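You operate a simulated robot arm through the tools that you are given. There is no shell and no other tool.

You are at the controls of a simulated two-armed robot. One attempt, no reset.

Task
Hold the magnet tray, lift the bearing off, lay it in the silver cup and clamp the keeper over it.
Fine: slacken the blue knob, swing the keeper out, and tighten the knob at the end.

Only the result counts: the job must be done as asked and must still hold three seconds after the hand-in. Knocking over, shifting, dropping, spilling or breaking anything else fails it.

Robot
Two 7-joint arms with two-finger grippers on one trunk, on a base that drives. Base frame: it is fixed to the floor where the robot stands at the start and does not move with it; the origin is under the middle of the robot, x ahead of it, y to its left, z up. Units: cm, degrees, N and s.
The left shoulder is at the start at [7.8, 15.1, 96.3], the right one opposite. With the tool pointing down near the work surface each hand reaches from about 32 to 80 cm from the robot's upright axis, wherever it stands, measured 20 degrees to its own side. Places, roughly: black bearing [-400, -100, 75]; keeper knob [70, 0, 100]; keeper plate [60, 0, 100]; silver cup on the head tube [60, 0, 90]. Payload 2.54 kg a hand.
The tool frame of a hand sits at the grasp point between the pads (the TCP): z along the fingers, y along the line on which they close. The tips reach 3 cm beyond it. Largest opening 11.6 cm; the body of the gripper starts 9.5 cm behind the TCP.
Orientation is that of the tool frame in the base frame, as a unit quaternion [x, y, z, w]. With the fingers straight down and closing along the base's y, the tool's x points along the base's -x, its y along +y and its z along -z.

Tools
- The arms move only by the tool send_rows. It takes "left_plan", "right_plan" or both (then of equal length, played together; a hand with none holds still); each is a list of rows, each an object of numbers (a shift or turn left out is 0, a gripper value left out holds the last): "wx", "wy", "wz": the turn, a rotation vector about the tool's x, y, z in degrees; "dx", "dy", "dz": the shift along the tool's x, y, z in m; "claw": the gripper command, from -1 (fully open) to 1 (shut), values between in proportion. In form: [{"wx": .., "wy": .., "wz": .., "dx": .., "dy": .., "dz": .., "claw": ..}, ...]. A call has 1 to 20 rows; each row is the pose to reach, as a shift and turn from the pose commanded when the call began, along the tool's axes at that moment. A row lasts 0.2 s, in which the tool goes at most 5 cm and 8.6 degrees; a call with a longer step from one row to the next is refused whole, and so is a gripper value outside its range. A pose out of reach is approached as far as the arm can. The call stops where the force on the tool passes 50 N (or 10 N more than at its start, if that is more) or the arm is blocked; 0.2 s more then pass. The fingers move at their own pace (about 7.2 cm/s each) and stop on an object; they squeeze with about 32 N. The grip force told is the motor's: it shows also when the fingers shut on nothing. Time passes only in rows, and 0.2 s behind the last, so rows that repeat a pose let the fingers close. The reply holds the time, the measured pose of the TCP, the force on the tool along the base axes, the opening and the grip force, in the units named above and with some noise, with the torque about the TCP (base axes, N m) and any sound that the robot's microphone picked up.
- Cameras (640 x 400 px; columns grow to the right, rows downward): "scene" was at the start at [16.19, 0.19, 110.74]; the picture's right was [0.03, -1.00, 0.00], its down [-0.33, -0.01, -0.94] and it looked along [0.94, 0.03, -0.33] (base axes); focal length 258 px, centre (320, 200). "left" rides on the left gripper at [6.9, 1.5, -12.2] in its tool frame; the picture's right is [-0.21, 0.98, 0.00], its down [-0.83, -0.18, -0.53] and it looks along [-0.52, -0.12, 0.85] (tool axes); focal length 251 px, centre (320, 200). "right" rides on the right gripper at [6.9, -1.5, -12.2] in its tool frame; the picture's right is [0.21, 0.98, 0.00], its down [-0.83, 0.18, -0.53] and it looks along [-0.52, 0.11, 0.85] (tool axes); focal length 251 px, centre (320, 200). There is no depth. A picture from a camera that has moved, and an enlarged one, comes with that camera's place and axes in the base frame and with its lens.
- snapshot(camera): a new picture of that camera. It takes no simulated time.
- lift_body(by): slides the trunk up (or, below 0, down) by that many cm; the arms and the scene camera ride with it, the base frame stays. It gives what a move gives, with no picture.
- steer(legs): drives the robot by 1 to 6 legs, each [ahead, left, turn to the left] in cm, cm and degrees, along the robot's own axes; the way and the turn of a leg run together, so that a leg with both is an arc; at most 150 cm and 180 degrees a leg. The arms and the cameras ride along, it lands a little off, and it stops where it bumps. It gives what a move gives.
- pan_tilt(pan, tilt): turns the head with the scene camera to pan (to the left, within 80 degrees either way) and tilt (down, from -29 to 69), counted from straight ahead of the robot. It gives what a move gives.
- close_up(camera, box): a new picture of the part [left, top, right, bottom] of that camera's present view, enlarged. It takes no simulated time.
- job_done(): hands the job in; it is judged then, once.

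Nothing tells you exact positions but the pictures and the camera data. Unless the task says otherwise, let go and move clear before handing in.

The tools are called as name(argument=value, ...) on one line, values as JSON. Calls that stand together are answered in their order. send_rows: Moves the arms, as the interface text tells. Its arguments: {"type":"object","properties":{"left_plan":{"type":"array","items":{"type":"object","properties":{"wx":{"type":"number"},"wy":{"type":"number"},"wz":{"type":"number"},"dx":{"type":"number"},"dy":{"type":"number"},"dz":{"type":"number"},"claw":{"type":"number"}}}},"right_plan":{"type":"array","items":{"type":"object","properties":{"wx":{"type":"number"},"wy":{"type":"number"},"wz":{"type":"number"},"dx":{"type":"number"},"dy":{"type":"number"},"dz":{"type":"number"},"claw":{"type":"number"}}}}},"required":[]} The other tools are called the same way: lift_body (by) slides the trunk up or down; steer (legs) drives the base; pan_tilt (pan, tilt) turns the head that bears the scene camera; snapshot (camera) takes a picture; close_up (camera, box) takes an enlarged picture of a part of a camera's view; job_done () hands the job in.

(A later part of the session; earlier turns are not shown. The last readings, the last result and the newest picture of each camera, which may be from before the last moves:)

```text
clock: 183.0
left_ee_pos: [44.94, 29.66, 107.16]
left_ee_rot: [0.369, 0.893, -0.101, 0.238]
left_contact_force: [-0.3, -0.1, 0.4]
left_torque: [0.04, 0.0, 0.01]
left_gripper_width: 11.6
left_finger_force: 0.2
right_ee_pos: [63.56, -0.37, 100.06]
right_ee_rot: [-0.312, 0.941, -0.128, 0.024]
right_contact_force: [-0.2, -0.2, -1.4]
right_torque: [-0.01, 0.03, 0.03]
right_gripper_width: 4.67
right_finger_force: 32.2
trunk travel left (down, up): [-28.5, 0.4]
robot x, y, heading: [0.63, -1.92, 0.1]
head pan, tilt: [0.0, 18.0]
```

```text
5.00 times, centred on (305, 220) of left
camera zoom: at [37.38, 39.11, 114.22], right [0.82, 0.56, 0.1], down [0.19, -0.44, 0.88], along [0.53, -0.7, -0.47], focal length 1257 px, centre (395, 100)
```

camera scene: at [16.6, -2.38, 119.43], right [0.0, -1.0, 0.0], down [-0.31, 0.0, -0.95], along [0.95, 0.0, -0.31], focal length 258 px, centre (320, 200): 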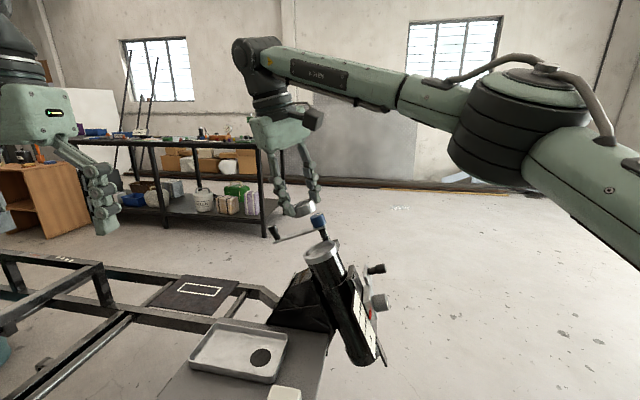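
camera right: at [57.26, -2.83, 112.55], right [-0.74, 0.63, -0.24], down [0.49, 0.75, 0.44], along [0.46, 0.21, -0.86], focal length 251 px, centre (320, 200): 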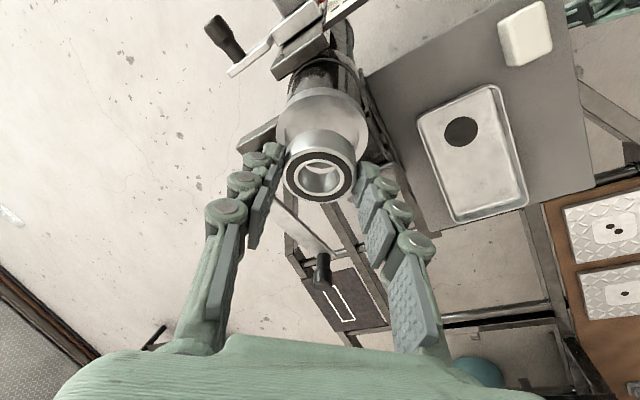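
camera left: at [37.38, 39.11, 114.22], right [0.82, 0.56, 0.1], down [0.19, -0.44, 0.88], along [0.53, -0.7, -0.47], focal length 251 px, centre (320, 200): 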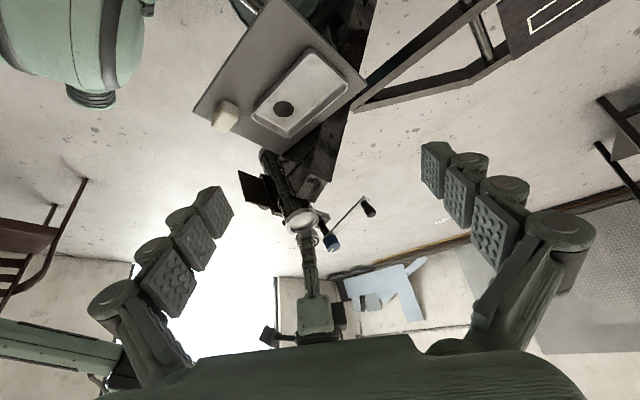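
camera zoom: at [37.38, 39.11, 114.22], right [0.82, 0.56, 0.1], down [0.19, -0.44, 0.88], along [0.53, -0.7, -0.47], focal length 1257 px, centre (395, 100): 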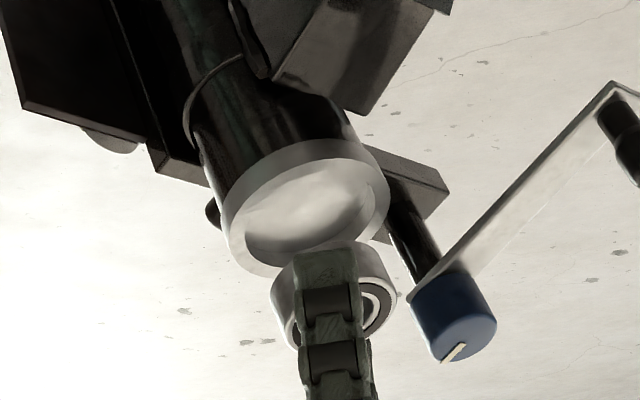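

send_rows(right_plan=[{"dx": 0.0015, "dy": 0.0001, "dz": 0.008}, {"dx": 0.003, "dy": 0.0002, "dz": 0.017}, {"dx": 0.003, "dy": 0.0002, "dz": 0.025}, {"dx": 0.003, "dy": 0.0002, "dz": 0.025}])

close_up(camera="right", box=[260, 90, 380, 220])

close_up(camera="scene", box=[300, 200, 350, 260])

close_up(camera="left", box=[265, 180, 345, 260])

```text
clock: 184.0
left_ee_pos: [44.97, 29.66, 107.09]
left_ee_rot: [0.371, 0.892, -0.101, 0.237]
left_contact_force: [-0.7, -0.3, 0.2]
left_torque: [-0.01, -0.01, -0.01]
left_gripper_width: 11.61
left_finger_force: 0.1
right_ee_pos: [63.59, -1.04, 97.71]
right_ee_rot: [-0.312, 0.941, -0.128, 0.024]
right_contact_force: [0.2, -0.1, -1.9]
right_torque: [-0.01, -0.03, 0.0]
right_gripper_width: 4.67
right_finger_force: 32.2
trunk travel left (down, up): [-28.5, 0.4]
robot x, y, heading: [0.34, -2.09, -0.2]
head pan, tilt: [0.0, 18.0]
```

```text
3.08 times, centred on (320, 155) of right
camera zoom: at [57.37, -3.55, 110.17], right [-0.74, 0.63, -0.24], down [0.49, 0.75, 0.44], along [0.46, 0.21, -0.86], focal length 774 px, centre (320, 338)
```

zoom: 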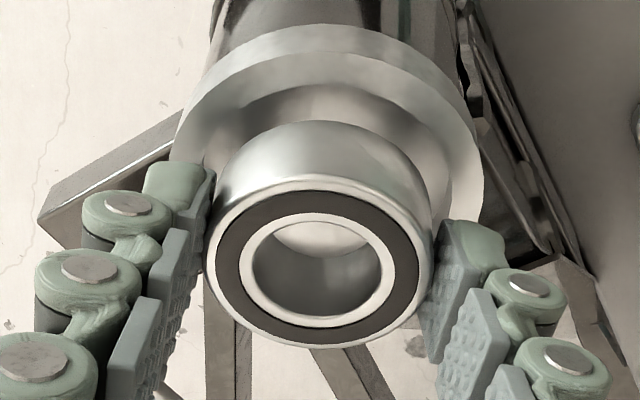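

```text
6.67 times, centred on (325, 230) of scene
camera zoom: at [16.59, -2.38, 119.43], right [0.0, -1.0, 0.0], down [-0.31, 0.0, -0.95], along [0.95, 0.0, -0.31], focal length 1723 px, centre (287, 0)
```

zoom: 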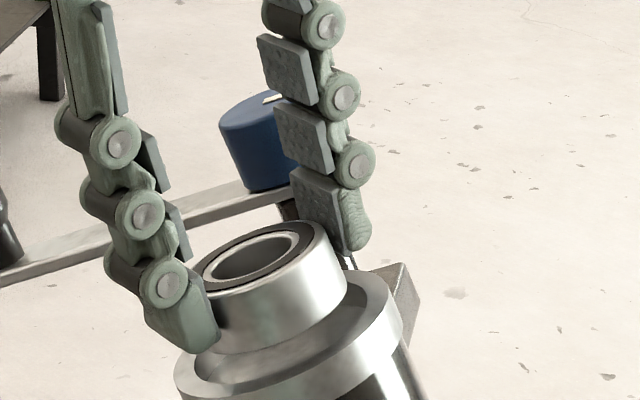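

```text
5.00 times, centred on (305, 220) of left
camera zoom: at [37.38, 39.11, 114.23], right [0.82, 0.56, 0.1], down [0.19, -0.44, 0.88], along [0.53, -0.7, -0.47], focal length 1257 px, centre (395, 100)
```

zoom: 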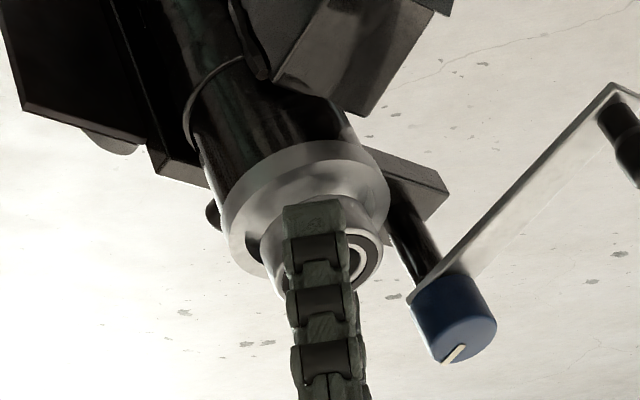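

The bearing is now within about 1 mm of the cup's axis. I'll lower it along the axis in small steps, watching the forces.

send_rows(right_plan=[{"dx": 0.0008, "dz": 0.0029}, {"dx": 0.0016, "dz": 0.0058}, {"dx": 0.0024, "dz": 0.0087}, {"dx": 0.0031, "dz": 0.0116}, {"dx": 0.0031, "dz": 0.0116}])

close_up(camera="right", box=[260, 90, 380, 220])

close_up(camera="scene", box=[300, 200, 350, 260])

```text
clock: 185.2
left_ee_pos: [44.81, 29.63, 106.97]
left_ee_rot: [0.369, 0.893, -0.101, 0.237]
left_contact_force: [0.6, -0.6, -0.8]
left_torque: [-0.02, -0.02, -0.01]
left_gripper_width: 11.62
left_finger_force: 0.1
right_ee_pos: [63.61, -1.37, 96.57]
right_ee_rot: [-0.312, 0.941, -0.128, 0.024]
right_contact_force: [0.0, 0.4, -1.4]
right_torque: [0.02, 0.02, -0.02]
right_gripper_width: 4.69
right_finger_force: 32.0
trunk travel left (down, up): [-28.5, 0.4]
robot x, y, heading: [0.02, -2.04, 0.2]
head pan, tilt: [0.0, 18.0]
```

```text
3.08 times, centred on (320, 155) of right
camera zoom: at [57.25, -3.98, 109.07], right [-0.74, 0.63, -0.24], down [0.49, 0.75, 0.44], along [0.46, 0.21, -0.86], focal length 774 px, centre (320, 338)
```

zoom: 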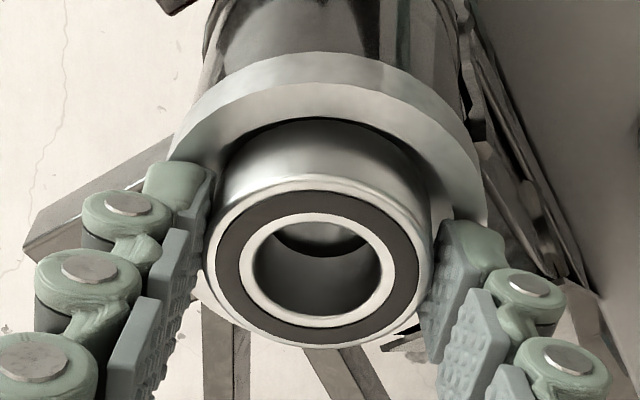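

```text
6.67 times, centred on (325, 230) of scene
camera zoom: at [16.6, -2.38, 119.43], right [0.0, -1.0, 0.0], down [-0.31, 0.0, -0.95], along [0.95, 0.0, -0.31], focal length 1723 px, centre (287, 0)
```

zoom: 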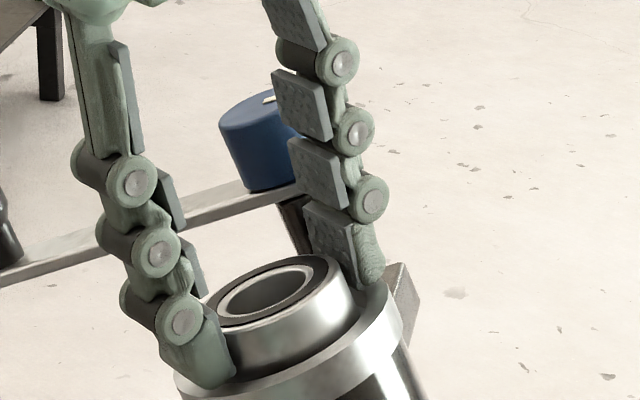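

send_rows(right_plan=[{"dx": 0.0004, "dz": 0.0014}, {"dx": 0.0008, "dz": 0.0029}, {"dx": 0.0008, "dz": 0.0029}])

close_up(camera="scene", box=[300, 200, 350, 260])

close_up(camera="left", box=[265, 180, 345, 260])

```text
clock: 186.0
left_ee_pos: [44.89, 29.61, 107.08]
left_ee_rot: [0.369, 0.893, -0.101, 0.238]
left_contact_force: [0.0, -0.7, -0.3]
left_torque: [0.02, 0.03, -0.01]
left_gripper_width: 11.61
left_finger_force: 0.0
right_ee_pos: [63.52, -1.49, 96.36]
right_ee_rot: [-0.311, 0.941, -0.128, 0.027]
right_contact_force: [6.3, 5.2, 14.7]
right_torque: [-0.42, -0.27, 0.28]
right_gripper_width: 4.7
right_finger_force: 32.3
trunk travel left (down, up): [-28.5, 0.4]
robot x, y, heading: [0.32, -2.37, -0.0]
head pan, tilt: [0.0, 18.0]
```

```text
6.67 times, centred on (325, 230) of scene
camera zoom: at [16.52, -2.32, 119.47], right [0.0, -1.0, 0.0], down [-0.31, 0.0, -0.95], along [0.95, 0.0, -0.31], focal length 1723 px, centre (287, 0)
```

zoom: 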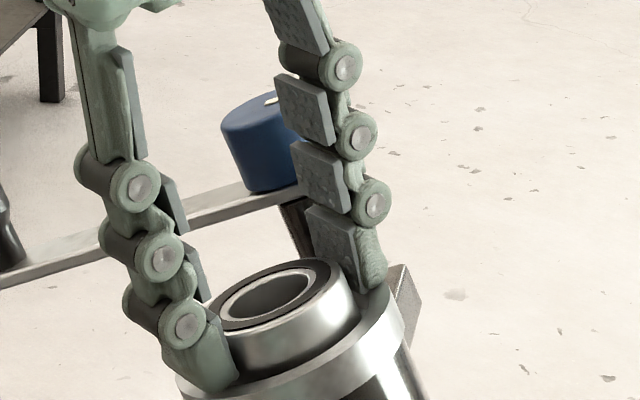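

```text
5.00 times, centred on (305, 220) of left
camera zoom: at [37.3, 39.18, 114.26], right [0.82, 0.56, 0.1], down [0.19, -0.44, 0.88], along [0.54, -0.7, -0.47], focal length 1257 px, centre (395, 100)
```

zoom: 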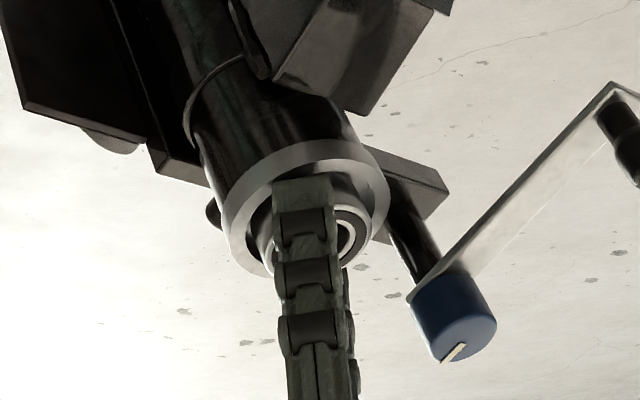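

The bearing has touched the cup's floor (about 15 N at its uphill edge). I'll ease back 2 mm to relax the push before opening.

send_rows(right_plan=[{"dx": -0.0004, "dz": -0.0013}, {"dx": -0.0006, "dz": -0.0023}, {"dx": -0.0006, "dz": -0.0023}])

close_up(camera="right", box=[260, 90, 380, 220])

```text
clock: 186.8
left_ee_pos: [44.88, 29.65, 107.09]
left_ee_rot: [0.369, 0.893, -0.101, 0.237]
left_contact_force: [-0.1, 0.3, 0.6]
left_torque: [-0.02, -0.05, -0.03]
left_gripper_width: 11.58
left_finger_force: 0.1
right_ee_pos: [63.37, -1.41, 96.44]
right_ee_rot: [-0.312, 0.941, -0.128, 0.025]
right_contact_force: [4.6, 3.9, 7.8]
right_torque: [-0.25, -0.19, 0.17]
right_gripper_width: 4.68
right_finger_force: 32.0
trunk travel left (down, up): [-28.5, 0.4]
robot x, y, heading: [-0.1, -2.25, 0.4]
head pan, tilt: [0.0, 18.0]
```

```text
3.08 times, centred on (320, 155) of right
camera zoom: at [57.2, -3.99, 109.02], right [-0.74, 0.63, -0.24], down [0.49, 0.75, 0.44], along [0.46, 0.21, -0.86], focal length 774 px, centre (320, 338)
```

zoom: 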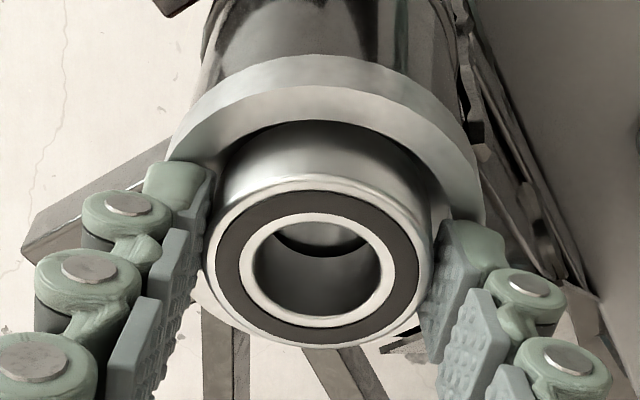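

send_rows(right_plan=[{"dx": -0.0003, "dz": -0.001, "claw": 1}, {"dx": -0.0003, "dz": -0.001, "claw": 0.17}, {"dx": -0.0003, "dz": -0.001, "claw": 0.12}, {"dx": -0.0003, "dz": -0.001, "claw": 0.05}, {"dx": -0.0003, "dz": -0.001, "claw": -0.05}, {"dx": -0.0003, "dz": -0.001, "claw": -0.12}, {"dx": -0.0003, "dz": -0.001, "claw": -0.12}])

close_up(camera="right", box=[260, 90, 380, 220])

close_up(camera="scene", box=[300, 200, 350, 260])

```text
clock: 188.4
left_ee_pos: [44.79, 29.48, 107.19]
left_ee_rot: [0.37, 0.892, -0.101, 0.238]
left_contact_force: [-0.1, -0.5, 0.0]
left_torque: [-0.01, 0.01, 0.04]
left_gripper_width: 11.6
left_finger_force: 0.1
right_ee_pos: [63.46, -1.46, 96.48]
right_ee_rot: [-0.312, 0.941, -0.128, 0.024]
right_contact_force: [-0.2, -0.3, -0.3]
right_torque: [0.01, 0.0, 0.0]
right_gripper_width: 6.51
right_finger_force: 0.1
trunk travel left (down, up): [-28.5, 0.4]
robot x, y, heading: [0.8, -2.3, -0.3]
head pan, tilt: [0.0, 18.0]
```

```text
3.08 times, centred on (320, 155) of right
camera zoom: at [57.25, -3.98, 109.13], right [-0.74, 0.63, -0.24], down [0.49, 0.75, 0.44], along [0.46, 0.21, -0.86], focal length 774 px, centre (320, 338)
```

zoom: 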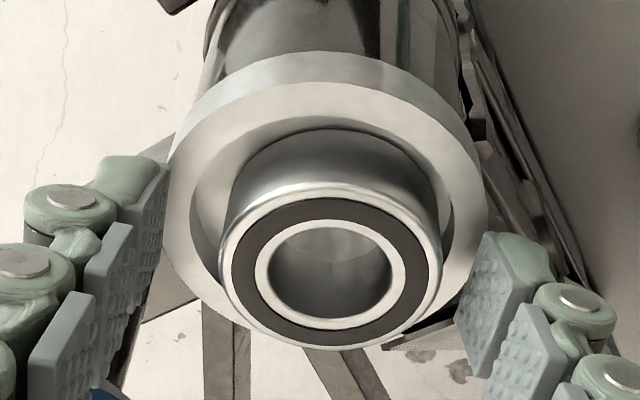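

```text
6.67 times, centred on (325, 230) of scene
camera zoom: at [16.58, -2.38, 119.44], right [0.0, -1.0, 0.0], down [-0.31, 0.0, -0.95], along [0.95, 0.0, -0.31], focal length 1723 px, centre (287, 0)
```

zoom: 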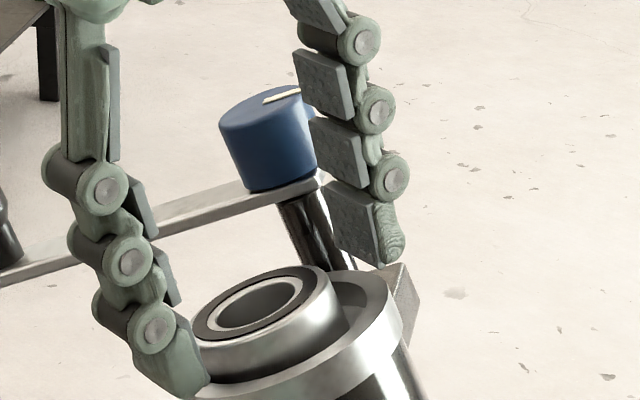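

The bearing has settled flat in the cup. I'll lift the right hand straight off.

send_rows(right_plan=[{"dz": -0.01}, {"dz": -0.025}, {"dz": -0.05}, {"dz": -0.08}, {"dz": -0.1}, {"dz": -0.1}])

snapshot(camera="right")

close_up(camera="scene", box=[280, 190, 370, 260])

close_up(camera="left", box=[265, 170, 375, 260])

```text
clock: 189.8
left_ee_pos: [44.89, 29.62, 107.06]
left_ee_rot: [0.369, 0.893, -0.1, 0.238]
left_contact_force: [-0.1, 0.2, 0.5]
left_torque: [-0.01, 0.01, 0.0]
left_gripper_width: 11.63
left_finger_force: 0.1
right_ee_pos: [62.23, 0.91, 106.4]
right_ee_rot: [-0.312, 0.941, -0.128, 0.024]
right_contact_force: [-0.2, -0.1, -0.1]
right_torque: [0.01, -0.02, 0.01]
right_gripper_width: 6.5
right_finger_force: 0.0
trunk travel left (down, up): [-28.5, 0.4]
robot x, y, heading: [0.11, -2.4, -0.1]
head pan, tilt: [0.0, 18.0]
```

```text
taken
camera right: at [56.0, -1.69, 118.77], right [-0.74, 0.63, -0.24], down [0.49, 0.75, 0.44], along [0.46, 0.21, -0.86], focal length 251 px, centre (320, 200)
```

right: 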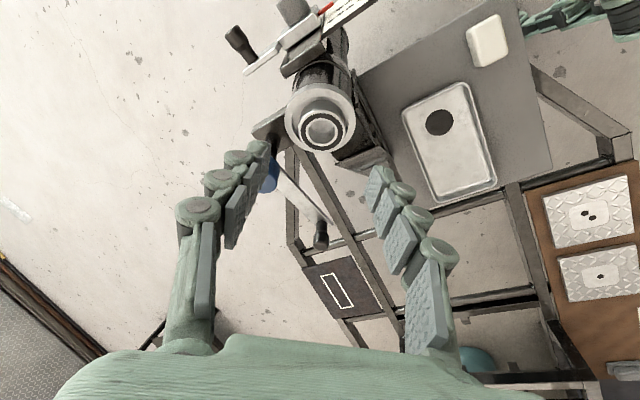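

```text
5.71 times, centred on (325, 225) of scene
camera zoom: at [16.59, -2.39, 119.43], right [0.0, -1.0, 0.0], down [-0.31, 0.0, -0.95], along [0.95, 0.0, -0.31], focal length 1477 px, centre (291, 57)
```

zoom: 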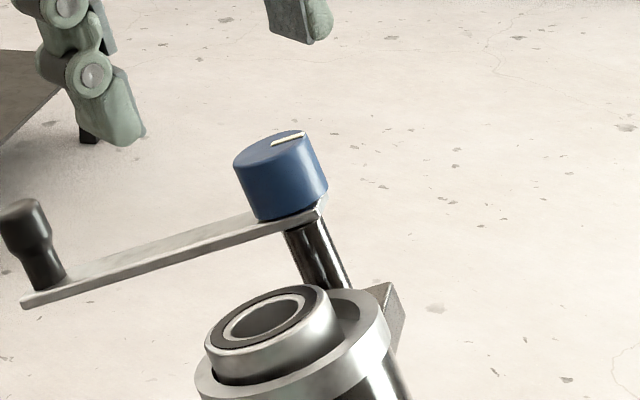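

```text
4.44 times, centred on (320, 215) of left
camera zoom: at [37.38, 39.11, 114.23], right [0.82, 0.56, 0.1], down [0.19, -0.44, 0.88], along [0.53, -0.7, -0.47], focal length 1118 px, centre (320, 133)
```

zoom: 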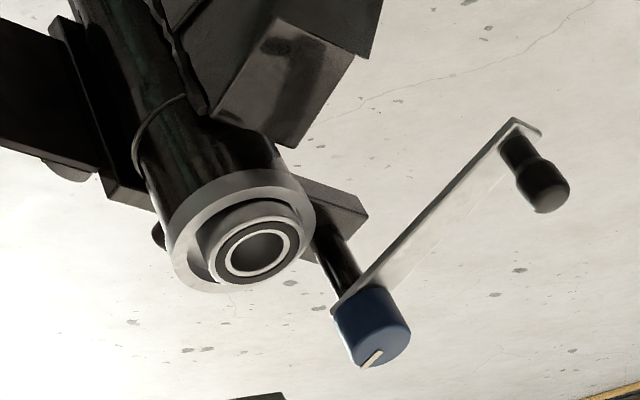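

The bearing is seated. I'll bring both hands back to a neutral carrying pose before driving to the spot where the keeper and knob are easy to work.

send_rows(right_plan=[{"dx": 0.04, "dy": -0.001, "dz": -0.02, "wx": -2.5, "wy": -0.4}, {"dx": 0.08, "dy": -0.003, "dz": -0.02, "wx": -5, "wy": -0.7}, {"dx": 0.12, "dy": -0.004, "dz": -0.018, "wx": -7.5, "wy": -1.1}, {"dx": 0.16, "dy": -0.005, "dz": -0.015, "wx": -10, "wy": -1.4}, {"dx": 0.2, "dy": -0.006, "dz": -0.012, "wx": -12.5, "wy": -1.8}, {"dx": 0.24, "dy": -0.008, "dz": -0.01, "wx": -14.8, "wy": -2.1}, {"dx": 0.278, "dy": -0.009, "dz": -0.008, "wx": -14.8, "wy": -2.1}, {"dx": 0.278, "dy": -0.009, "dz": -0.008, "wx": -14.8, "wy": -2.1}], left_plan=[{"wy": 5, "dz": -0.005}, {"wy": 10, "dz": -0.01}, {"wy": 15, "dz": -0.01}, {"wy": 20, "dz": -0.01}, {"wy": 25, "dz": -0.01}, {"wy": 30, "dz": -0.01}, {"wy": 30, "dz": -0.01}, {"wy": 30, "dz": -0.01}])

send_rows(right_plan=[{"wz": 7.4}, {"wz": 14.8}, {"wz": 22.1}, {"wz": 29.5}, {"wz": 36.9, "claw": -1}, {"wz": 36.9}, {"wz": 36.9}], left_plan=[{"wz": -8}, {"wz": -16}, {"wz": -24}, {"wz": -32}, {"wz": -40}, {"wz": -45}, {"wz": -45}])

snapshot(camera="scene")

```text
clock: 191.6
left_ee_pos: [44.68, 29.93, 107.96]
left_ee_rot: [0.382, 0.924, -0.002, -0.001]
left_contact_force: [0.4, 0.9, -0.4]
left_torque: [-0.01, 0.0, 0.01]
left_gripper_width: 11.6
left_finger_force: 0.1
right_ee_pos: [40.08, -16.15, 108.15]
right_ee_rot: [-0.315, 0.949, 0.001, 0.001]
right_contact_force: [-0.8, -0.2, -0.4]
right_torque: [-0.02, 0.0, -0.04]
right_gripper_width: 6.52
right_finger_force: 0.2
trunk travel left (down, up): [-28.5, 0.4]
robot x, y, heading: [0.38, -2.3, 0.2]
head pan, tilt: [0.0, 18.0]
```

```text
clock: 193.2
left_ee_pos: [44.53, 29.84, 107.98]
left_ee_rot: [0.0, 1.0, -0.001, -0.002]
left_contact_force: [-0.3, 0.4, 0.4]
left_torque: [0.0, 0.0, 0.0]
left_gripper_width: 11.65
left_finger_force: 0.1
right_ee_pos: [40.33, -16.2, 108.19]
right_ee_rot: [0.002, 1.0, 0.001, 0.0]
right_contact_force: [0.1, 0.9, -0.2]
right_torque: [-0.01, 0.01, -0.02]
right_gripper_width: 11.6
right_finger_force: 0.0
trunk travel left (down, up): [-28.5, 0.4]
robot x, y, heading: [0.44, -2.32, 0.3]
head pan, tilt: [0.0, 18.0]
```

```text
taken
camera scene: at [16.58, -2.38, 119.44], right [0.0, -1.0, 0.0], down [-0.31, 0.0, -0.95], along [0.95, 0.0, -0.31], focal length 258 px, centre (320, 200)
```

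scene: 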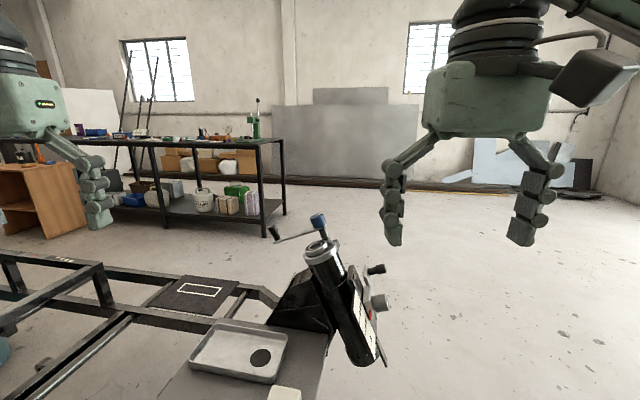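

send_rows(left_plan=[{"dy": -0.03, "dz": -0.01}, {"dy": -0.06, "dz": -0.02}, {"dy": -0.09, "dz": -0.03}, {"dy": -0.12, "dz": -0.03}, {"dy": -0.12, "dz": -0.03}])

steer(legs=[[0, -53, 0], [35, 0, 0], [0, 0, 30], [6.5, 0, 0]])

pan_tilt(pan=25, tilt=28)

snapshot(camera="scene")

close_up(camera="scene", box=[200, 150, 340, 260])

snapshot(camera="left")

```text
clock: 194.4
left_ee_pos: [44.6, 17.76, 110.96]
left_ee_rot: [0.0, 1.0, -0.001, -0.002]
left_contact_force: [-0.3, -0.3, -0.1]
left_torque: [-0.01, -0.02, -0.01]
left_gripper_width: 11.61
left_finger_force: 0.0
right_ee_pos: [40.3, -16.18, 108.29]
right_ee_rot: [0.002, 1.0, 0.001, 0.002]
right_contact_force: [-0.8, 1.0, -1.0]
right_torque: [0.0, -0.01, 0.02]
right_gripper_width: 11.6
right_finger_force: 0.1
trunk travel left (down, up): [-28.5, 0.4]
robot x, y, heading: [0.43, -2.3, -0.3]
head pan, tilt: [0.0, 18.0]
```

```text
clock: 203.9
left_ee_pos: [69.65, -11.8, 110.86]
left_ee_rot: [-0.259, 0.966, -0.002, -0.002]
left_contact_force: [0.1, 0.1, -1.0]
left_torque: [-0.01, 0.02, 0.03]
left_gripper_width: 11.6
left_finger_force: 0.2
right_ee_pos: [83.01, -43.28, 108.1]
right_ee_rot: [-0.257, 0.966, 0.001, -0.001]
right_contact_force: [0.2, 0.4, 0.0]
right_torque: [-0.03, 0.06, -0.03]
right_gripper_width: 11.6
right_finger_force: 0.1
trunk travel left (down, up): [-28.5, 0.4]
robot x, y, heading: [41.47, -51.35, 29.9]
head pan, tilt: [0.0, 18.0]
```

```text
clock: 204.8
left_ee_pos: [69.59, -11.8, 110.91]
left_ee_rot: [-0.259, 0.966, -0.002, -0.003]
left_contact_force: [-0.5, 0.9, 0.2]
left_torque: [0.01, -0.06, -0.02]
left_gripper_width: 11.61
left_finger_force: 0.0
right_ee_pos: [82.87, -43.35, 108.25]
right_ee_rot: [-0.257, 0.966, 0.002, 0.001]
right_contact_force: [-0.5, 0.6, 0.7]
right_torque: [0.03, 0.04, 0.0]
right_gripper_width: 11.58
right_finger_force: 0.3
trunk travel left (down, up): [-28.5, 0.4]
robot x, y, heading: [41.47, -50.93, 30.0]
head pan, tilt: [25.0, 28.0]
```

```text
taken
camera scene: at [52.61, -40.51, 117.82], right [0.82, -0.57, 0.0], down [-0.27, -0.38, -0.88], along [0.51, 0.72, -0.47], focal length 258 px, centre (320, 200)
```

scene: 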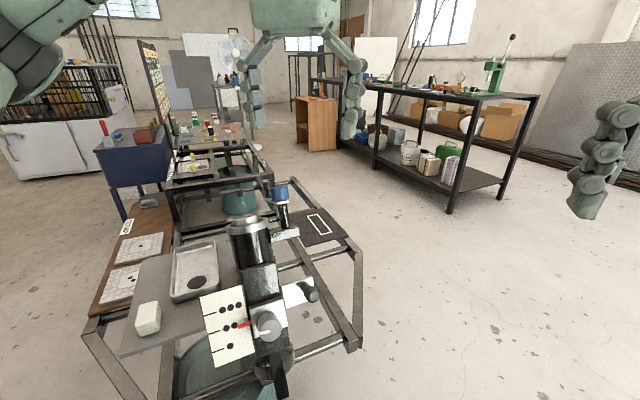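

```text
3.64 times, centred on (270, 205) of scene
camera zoom: at [52.61, -40.51, 117.82], right [0.82, -0.57, 0.0], down [-0.27, -0.38, -0.88], along [0.51, 0.72, -0.47], focal length 940 px, centre (502, 182)
```

zoom: 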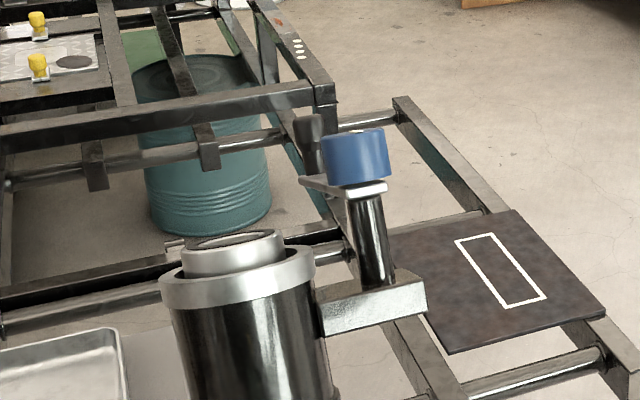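

```text
taken
camera left: at [62.72, -13.95, 123.17], right [-0.3, 0.95, 0.0], down [0.81, 0.26, 0.53], along [0.51, 0.16, -0.85], focal length 251 px, centre (320, 200)
```

left: 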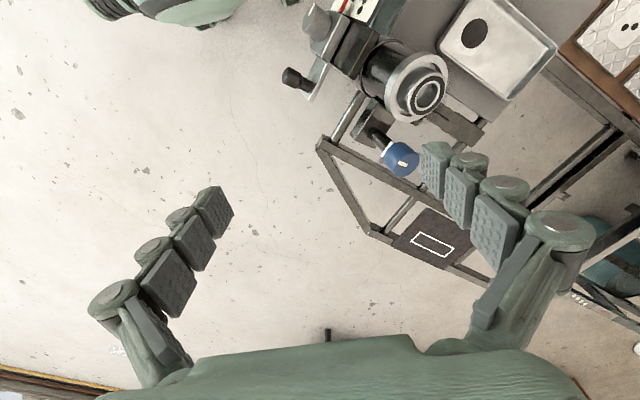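

From this side the keeper clears the bearing's top by about 1 cm, so it can swing back over. I'll rotate the left hand and bring it above the keeper handle, now near [72.7, 8.7, 94.4].

send_rows(left_plan=[{"wz": 8, "dx": -0.01, "dy": 0.011}, {"wz": 16, "dx": -0.02, "dy": 0.022}, {"wz": 24, "dx": -0.03, "dy": 0.033}, {"wz": 32, "dx": -0.04, "dy": 0.044}, {"wz": 40, "dx": -0.05, "dy": 0.055}, {"wz": 48, "dx": -0.06, "dy": 0.066}, {"wz": 56, "dx": -0.07, "dy": 0.077}, {"wz": 64, "dx": -0.08, "dy": 0.088}, {"wz": 72, "dx": -0.09, "dy": 0.1}, {"wz": 80, "dx": -0.1, "dy": 0.112, "dz": 0.01}, {"wz": 88, "dx": -0.11, "dy": 0.125, "dz": 0.02}, {"wz": 96, "dx": -0.12, "dy": 0.138, "dz": 0.03}, {"wz": 104, "dx": -0.133, "dy": 0.152, "dz": 0.035}, {"wz": 107, "dx": -0.133, "dy": 0.152, "dz": 0.039, "claw": 0.2}, {"wz": 107, "dx": -0.133, "dy": 0.152, "dz": 0.039, "claw": 0.2}])

snapshot(camera="left")

```text
clock: 208.0
left_ee_pos: [73.51, 7.97, 106.95]
left_ee_rot: [0.623, 0.782, -0.002, 0.0]
left_contact_force: [0.0, 0.7, -0.7]
left_torque: [-0.01, -0.01, 0.0]
left_gripper_width: 4.61
left_finger_force: 0.1
right_ee_pos: [83.01, -43.32, 108.21]
right_ee_rot: [-0.257, 0.966, 0.002, 0.001]
right_contact_force: [0.5, -0.7, -0.4]
right_torque: [0.0, -0.01, -0.02]
right_gripper_width: 11.61
right_finger_force: 0.0
trunk travel left (down, up): [-28.5, 0.4]
robot x, y, heading: [41.39, -51.22, 30.0]
head pan, tilt: [25.0, 28.0]
```

```text
taken
camera left: at [73.29, 15.08, 119.12], right [1.0, 0.01, 0.0], down [0.01, -0.84, 0.54], along [0.0, -0.54, -0.84], focal length 251 px, centre (320, 200)
```

left: 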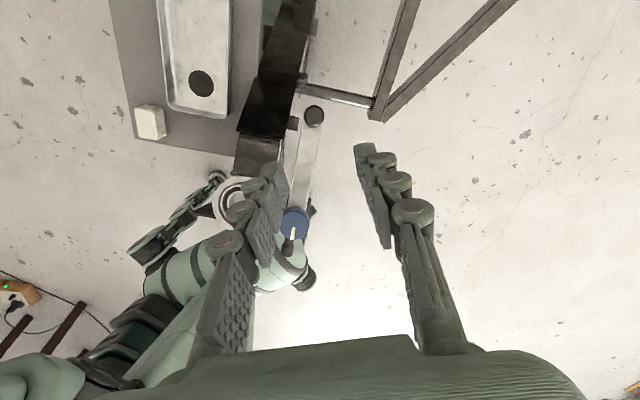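

send_rows(left_plan=[{"dx": 0.01, "dy": 0.001, "dz": 0.005, "wx": 2.5, "wy": -5}, {"dx": 0.02, "dy": 0.003, "dz": 0.02, "wx": 5, "wy": -10}, {"dx": 0.028, "dy": 0.004, "dz": 0.04, "wx": 7.5, "wy": -15}, {"dx": 0.0331, "dy": 0.0055, "dz": 0.0605, "wx": 10, "wy": -20}, {"dx": 0.0331, "dy": 0.0055, "dz": 0.0605, "wx": 10, "wy": -20}])

snapshot(camera="left")

close_up(camera="scene", box=[200, 150, 340, 260])

```text
clock: 209.2
left_ee_pos: [73.22, 11.36, 100.73]
left_ee_rot: [0.61, 0.767, -0.178, 0.081]
left_contact_force: [0.0, 0.6, 0.5]
left_torque: [-0.01, -0.02, -0.01]
left_gripper_width: 4.63
left_finger_force: 0.1
right_ee_pos: [82.8, -43.38, 108.13]
right_ee_rot: [-0.257, 0.966, 0.001, 0.0]
right_contact_force: [-0.5, -0.6, 0.2]
right_torque: [-0.01, -0.02, 0.0]
right_gripper_width: 11.59
right_finger_force: 0.1
trunk travel left (down, up): [-28.5, 0.4]
robot x, y, heading: [41.82, -51.02, 30.0]
head pan, tilt: [25.0, 28.0]
```

```text
taken
camera left: at [74.02, 22.44, 109.53], right [1.0, -0.01, -0.1], down [0.07, -0.59, 0.81], along [-0.06, -0.81, -0.58], focal length 251 px, centre (320, 200)
```

left: 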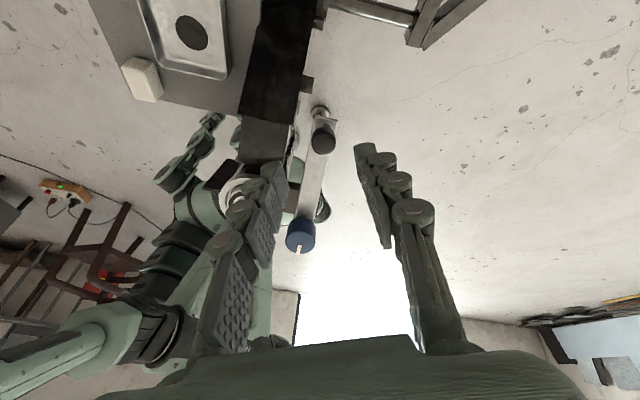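

```text
3.64 times, centred on (270, 205) of scene
camera zoom: at [52.58, -40.52, 117.83], right [0.82, -0.57, 0.0], down [-0.27, -0.38, -0.88], along [0.51, 0.72, -0.47], focal length 940 px, centre (502, 182)
```

zoom: 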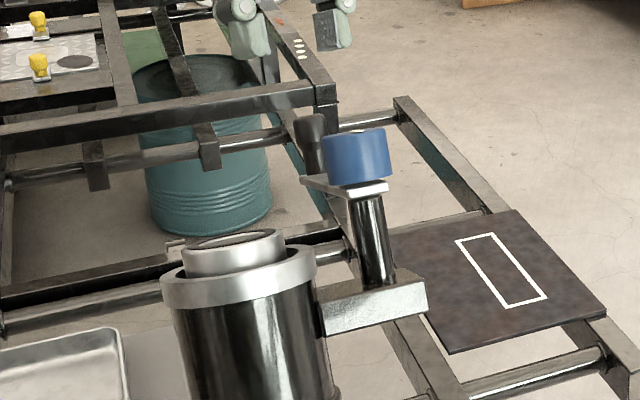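

close_up(camera="left", box=[270, 90, 370, 190])

```text
4.00 times, centred on (320, 140) of left
camera zoom: at [74.02, 22.44, 109.53], right [1.0, -0.01, -0.1], down [0.07, -0.59, 0.81], along [-0.06, -0.81, -0.58], focal length 1006 px, centre (320, 440)
```

zoom: 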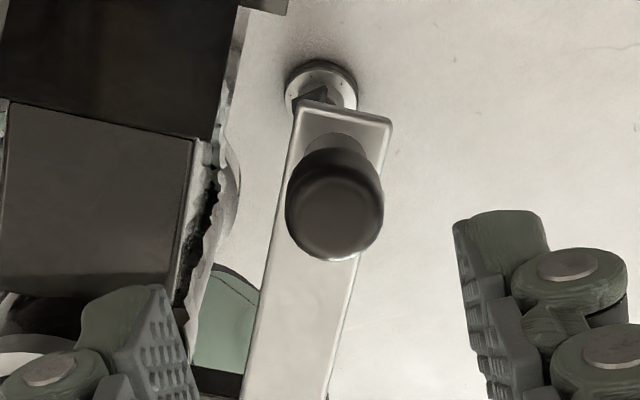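

send_rows(left_plan=[{"dx": 0.0023, "dy": 0.0036, "dz": 0.01}, {"dx": 0.0023, "dy": 0.0036, "dz": 0.03}, {"dx": 0.0023, "dy": 0.0036, "dz": 0.05}, {"dx": 0.0023, "dy": 0.0036, "dz": 0.067}, {"dx": 0.0023, "dy": 0.0036, "dz": 0.067}])

snapshot(camera="left")

close_up(camera="scene", box=[200, 150, 340, 260])

```text
clock: 210.4
left_ee_pos: [72.8, 9.0, 94.5]
left_ee_rot: [0.61, 0.768, -0.178, 0.081]
left_contact_force: [0.3, 0.5, 0.4]
left_torque: [-0.01, 0.0, 0.01]
left_gripper_width: 4.64
left_finger_force: 0.0
right_ee_pos: [83.0, -43.26, 108.19]
right_ee_rot: [-0.258, 0.966, 0.002, 0.0]
right_contact_force: [-0.5, 0.5, -0.4]
right_torque: [0.01, 0.0, -0.01]
right_gripper_width: 11.61
right_finger_force: 0.0
trunk travel left (down, up): [-28.5, 0.4]
robot x, y, heading: [41.24, -51.55, 30.1]
head pan, tilt: [25.0, 28.0]
```

```text
taken
camera left: at [73.66, 20.15, 103.2], right [1.0, -0.01, -0.1], down [0.07, -0.59, 0.81], along [-0.06, -0.81, -0.58], focal length 251 px, centre (320, 200)
```

left: 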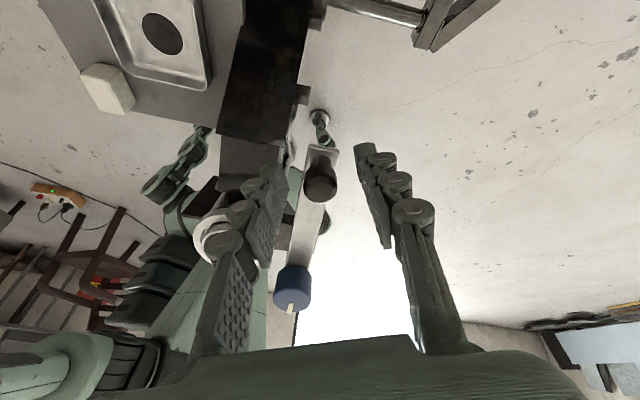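

```text
3.64 times, centred on (270, 205) of scene
camera zoom: at [52.59, -40.51, 117.82], right [0.82, -0.57, 0.0], down [-0.27, -0.38, -0.88], along [0.51, 0.72, -0.47], focal length 940 px, centre (502, 182)
```

zoom: 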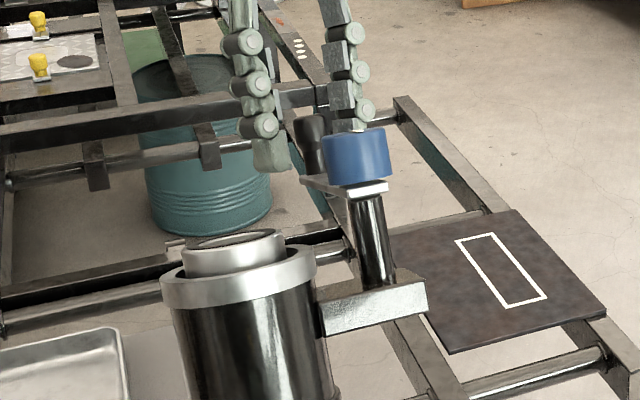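

The handle is centred between the fingers. I'll swing the keeper back counter-clockwise along the arc, starting with about half the way.

send_rows(left_plan=[{"dx": 0.0045, "dy": -0.0109, "wz": -3}, {"dx": 0.0079, "dy": -0.0223, "wz": -6}, {"dx": 0.0101, "dy": -0.0339, "wz": -9}, {"dx": 0.011, "dy": -0.0457, "wz": -12}, {"dx": 0.0107, "dy": -0.0575, "wz": -15}, {"dx": 0.0092, "dy": -0.0692, "wz": -18}, {"dx": 0.0064, "dy": -0.0808, "wz": -21}, {"dx": 0.0025, "dy": -0.0919, "wz": -24}, {"dx": 0.0025, "dy": -0.0919, "wz": -24}])

snapshot(camera="left")

close_up(camera="scene", box=[200, 130, 340, 240])

```text
clock: 212.4
left_ee_pos: [63.88, 7.71, 95.96]
left_ee_rot: [0.437, 0.878, -0.192, 0.043]
left_contact_force: [-0.7, 0.5, 0.1]
left_torque: [-0.01, -0.02, 0.06]
left_gripper_width: 4.64
left_finger_force: 0.1
right_ee_pos: [83.01, -43.36, 108.21]
right_ee_rot: [-0.257, 0.966, 0.001, 0.001]
right_contact_force: [0.1, 0.1, 0.5]
right_torque: [0.01, 0.02, -0.02]
right_gripper_width: 11.61
right_finger_force: 0.0
trunk travel left (down, up): [-28.5, 0.4]
robot x, y, heading: [41.27, -50.82, 29.9]
head pan, tilt: [25.0, 28.0]
```

```text
taken
camera left: at [61.87, 18.09, 105.22], right [0.9, 0.37, -0.24], down [0.41, -0.52, 0.75], along [0.15, -0.77, -0.62], focal length 251 px, centre (320, 200)
```

left: 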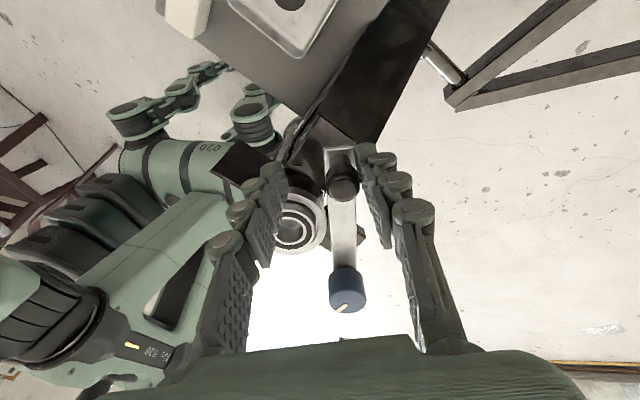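

```text
3.64 times, centred on (270, 185) of scene
camera zoom: at [52.6, -40.5, 117.82], right [0.82, -0.57, 0.0], down [-0.27, -0.38, -0.88], along [0.51, 0.72, -0.47], focal length 940 px, centre (502, 254)
```

zoom: 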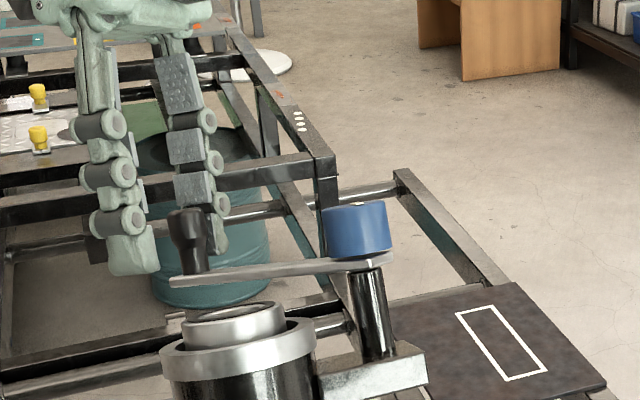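

send_rows(left_plan=[{"dx": -0.0003, "dy": -0.0118, "wz": -3}, {"dx": -0.0019, "dy": -0.0236, "wz": -6}, {"dx": -0.0047, "dy": -0.035, "wz": -9}, {"dx": -0.0087, "dy": -0.0462, "wz": -12}, {"dx": -0.0138, "dy": -0.0569, "wz": -15}, {"dx": -0.02, "dy": -0.0669, "wz": -18}, {"dx": -0.0272, "dy": -0.0763, "wz": -21}, {"dx": -0.0354, "dy": -0.0849, "wz": -24}, {"dx": -0.0354, "dy": -0.0849, "wz": -24}])

snapshot(camera="left")

close_up(camera="scene", box=[200, 130, 340, 240])

```text
clock: 214.4
left_ee_pos: [59.54, 0.36, 99.42]
left_ee_rot: [0.244, 0.95, -0.196, 0.002]
left_contact_force: [0.5, -1.1, 0.2]
left_torque: [0.01, 0.01, 0.01]
left_gripper_width: 4.64
left_finger_force: 0.1
right_ee_pos: [83.05, -43.31, 108.21]
right_ee_rot: [-0.258, 0.966, 0.001, 0.001]
right_contact_force: [0.3, 0.5, 0.2]
right_torque: [0.02, 0.0, 0.0]
right_gripper_width: 11.61
right_finger_force: 0.0
trunk travel left (down, up): [-28.5, 0.4]
robot x, y, heading: [41.38, -51.67, 30.1]
head pan, tilt: [25.0, 28.0]
```

```text
taken
camera left: at [55.09, 9.19, 109.48], right [0.64, 0.68, -0.34], down [0.69, -0.33, 0.64], along [0.33, -0.65, -0.69], focal length 251 px, centre (320, 200)
```

left: 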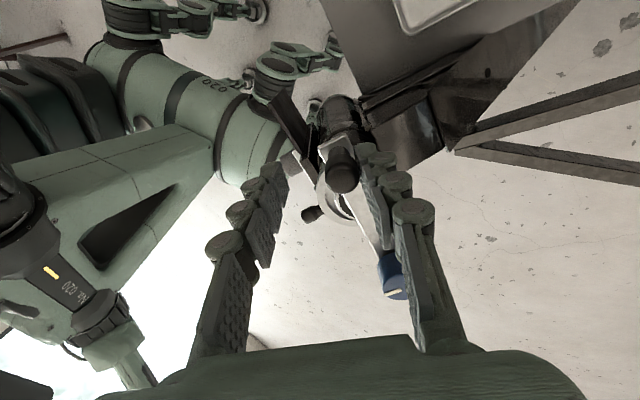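

```text
3.64 times, centred on (270, 185) of scene
camera zoom: at [52.6, -40.5, 117.82], right [0.82, -0.57, 0.0], down [-0.27, -0.38, -0.88], along [0.51, 0.72, -0.47], focal length 940 px, centre (502, 254)
```

zoom: 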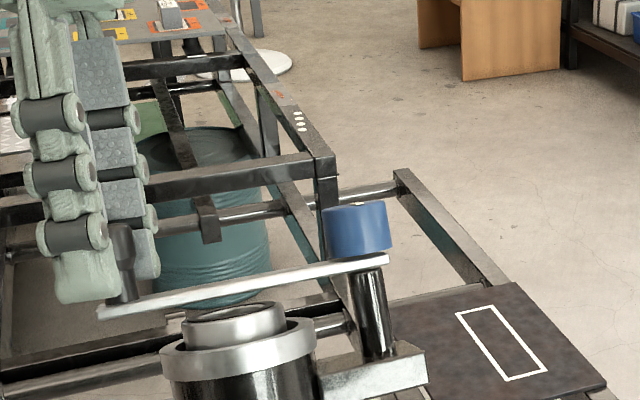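

The keeper is about 2 degrees short of its original closed position. I'll nudge the handle the last few millimetres.

send_rows(left_plan=[{"dx": -0.0008, "dy": -0.002}, {"dx": -0.0017, "dy": -0.0042}, {"dx": -0.0017, "dy": -0.0042}])

close_up(camera="left", box=[270, 90, 430, 310])

close_up(camera="scene", box=[200, 130, 340, 240])

```text
clock: 215.2
left_ee_pos: [59.46, -0.05, 99.59]
left_ee_rot: [0.246, 0.949, -0.196, 0.001]
left_contact_force: [0.4, 0.6, 0.0]
left_torque: [0.01, 0.0, 0.0]
left_gripper_width: 4.69
left_finger_force: 0.2
right_ee_pos: [82.98, -43.32, 108.19]
right_ee_rot: [-0.257, 0.966, 0.001, 0.0]
right_contact_force: [0.6, 0.2, -0.3]
right_torque: [0.01, 0.02, 0.03]
right_gripper_width: 11.57
right_finger_force: 0.0
trunk travel left (down, up): [-28.5, 0.4]
robot x, y, heading: [41.59, -51.29, 29.9]
head pan, tilt: [25.0, 28.0]
```

```text
1.82 times, centred on (350, 200) of left
camera zoom: at [55.07, 8.8, 109.64], right [0.64, 0.68, -0.34], down [0.69, -0.33, 0.64], along [0.33, -0.65, -0.69], focal length 457 px, centre (266, 200)
```

zoom: 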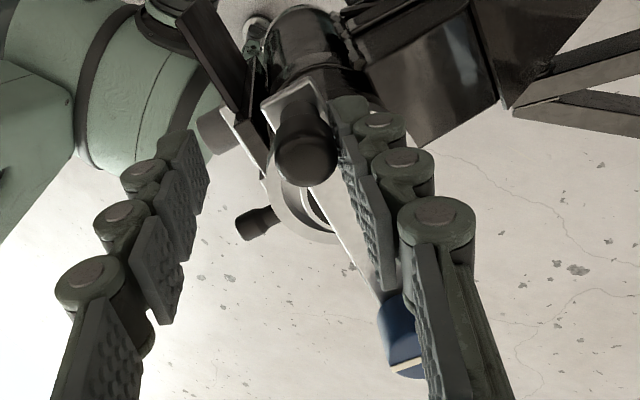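

```text
3.64 times, centred on (270, 185) of scene
camera zoom: at [52.6, -40.5, 117.82], right [0.82, -0.57, 0.0], down [-0.27, -0.38, -0.88], along [0.51, 0.72, -0.47], focal length 940 px, centre (502, 254)
```

zoom: 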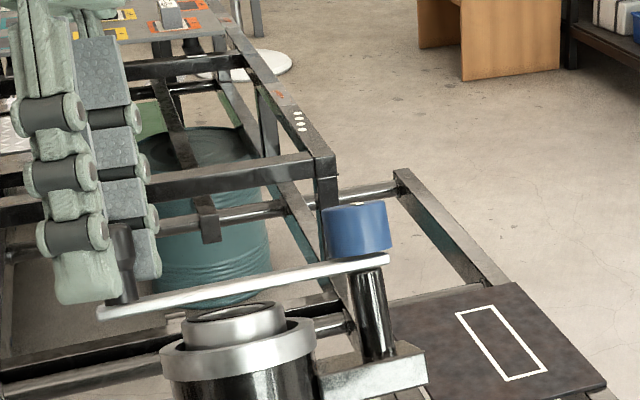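

send_rows(left_plan=[{"dx": 0.0012, "dy": 0.003}, {"dx": 0.0023, "dy": 0.0055}, {"dx": 0.0023, "dy": 0.0055, "dz": -0.01}, {"dx": 0.0023, "dy": 0.0055, "dz": -0.03}, {"dx": 0.0023, "dy": 0.0055, "dz": -0.055}, {"dx": 0.0023, "dy": 0.0055, "dz": -0.08}, {"dx": 0.0023, "dy": 0.0055, "dz": -0.08}])

snapshot(camera="left")

close_up(camera="scene", box=[200, 130, 340, 240])

```text
clock: 216.8
left_ee_pos: [60.24, 3.48, 106.88]
left_ee_rot: [0.245, 0.949, -0.196, 0.003]
left_contact_force: [-0.9, -0.2, -0.3]
left_torque: [-0.01, -0.02, -0.02]
left_gripper_width: 4.65
left_finger_force: 0.0
right_ee_pos: [82.89, -43.41, 108.28]
right_ee_rot: [-0.257, 0.967, 0.001, 0.0]
right_contact_force: [0.6, -0.1, -0.1]
right_torque: [-0.04, -0.01, 0.02]
right_gripper_width: 11.59
right_finger_force: 0.0
trunk travel left (down, up): [-28.5, 0.4]
robot x, y, heading: [41.31, -51.29, 29.9]
head pan, tilt: [25.0, 28.0]
```

```text
taken
camera left: at [55.83, 12.39, 116.83], right [0.64, 0.68, -0.34], down [0.69, -0.33, 0.64], along [0.33, -0.65, -0.69], focal length 251 px, centre (320, 200)
```

left: 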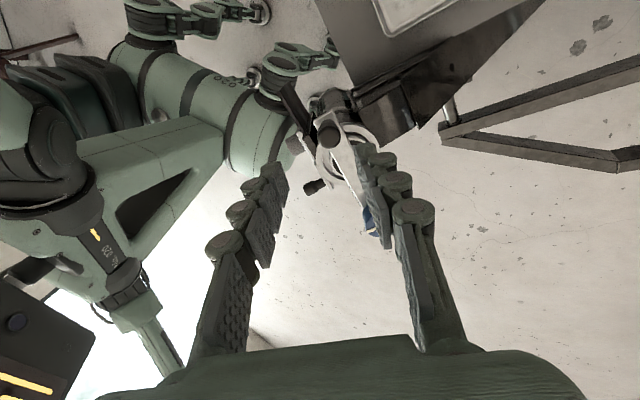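

```text
3.64 times, centred on (270, 185) of scene
camera zoom: at [52.59, -40.49, 117.82], right [0.82, -0.57, 0.0], down [-0.27, -0.38, -0.88], along [0.51, 0.72, -0.47], focal length 940 px, centre (502, 254)
```

zoom: 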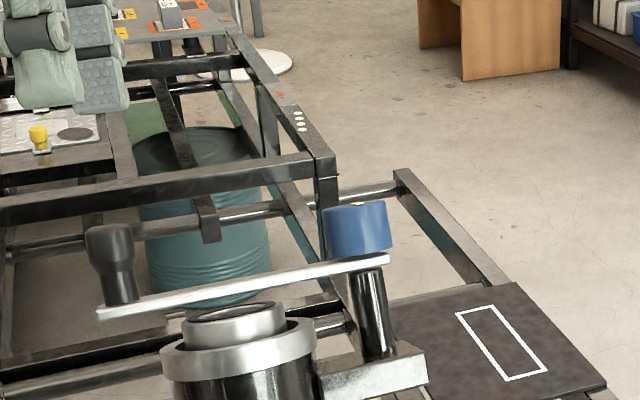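

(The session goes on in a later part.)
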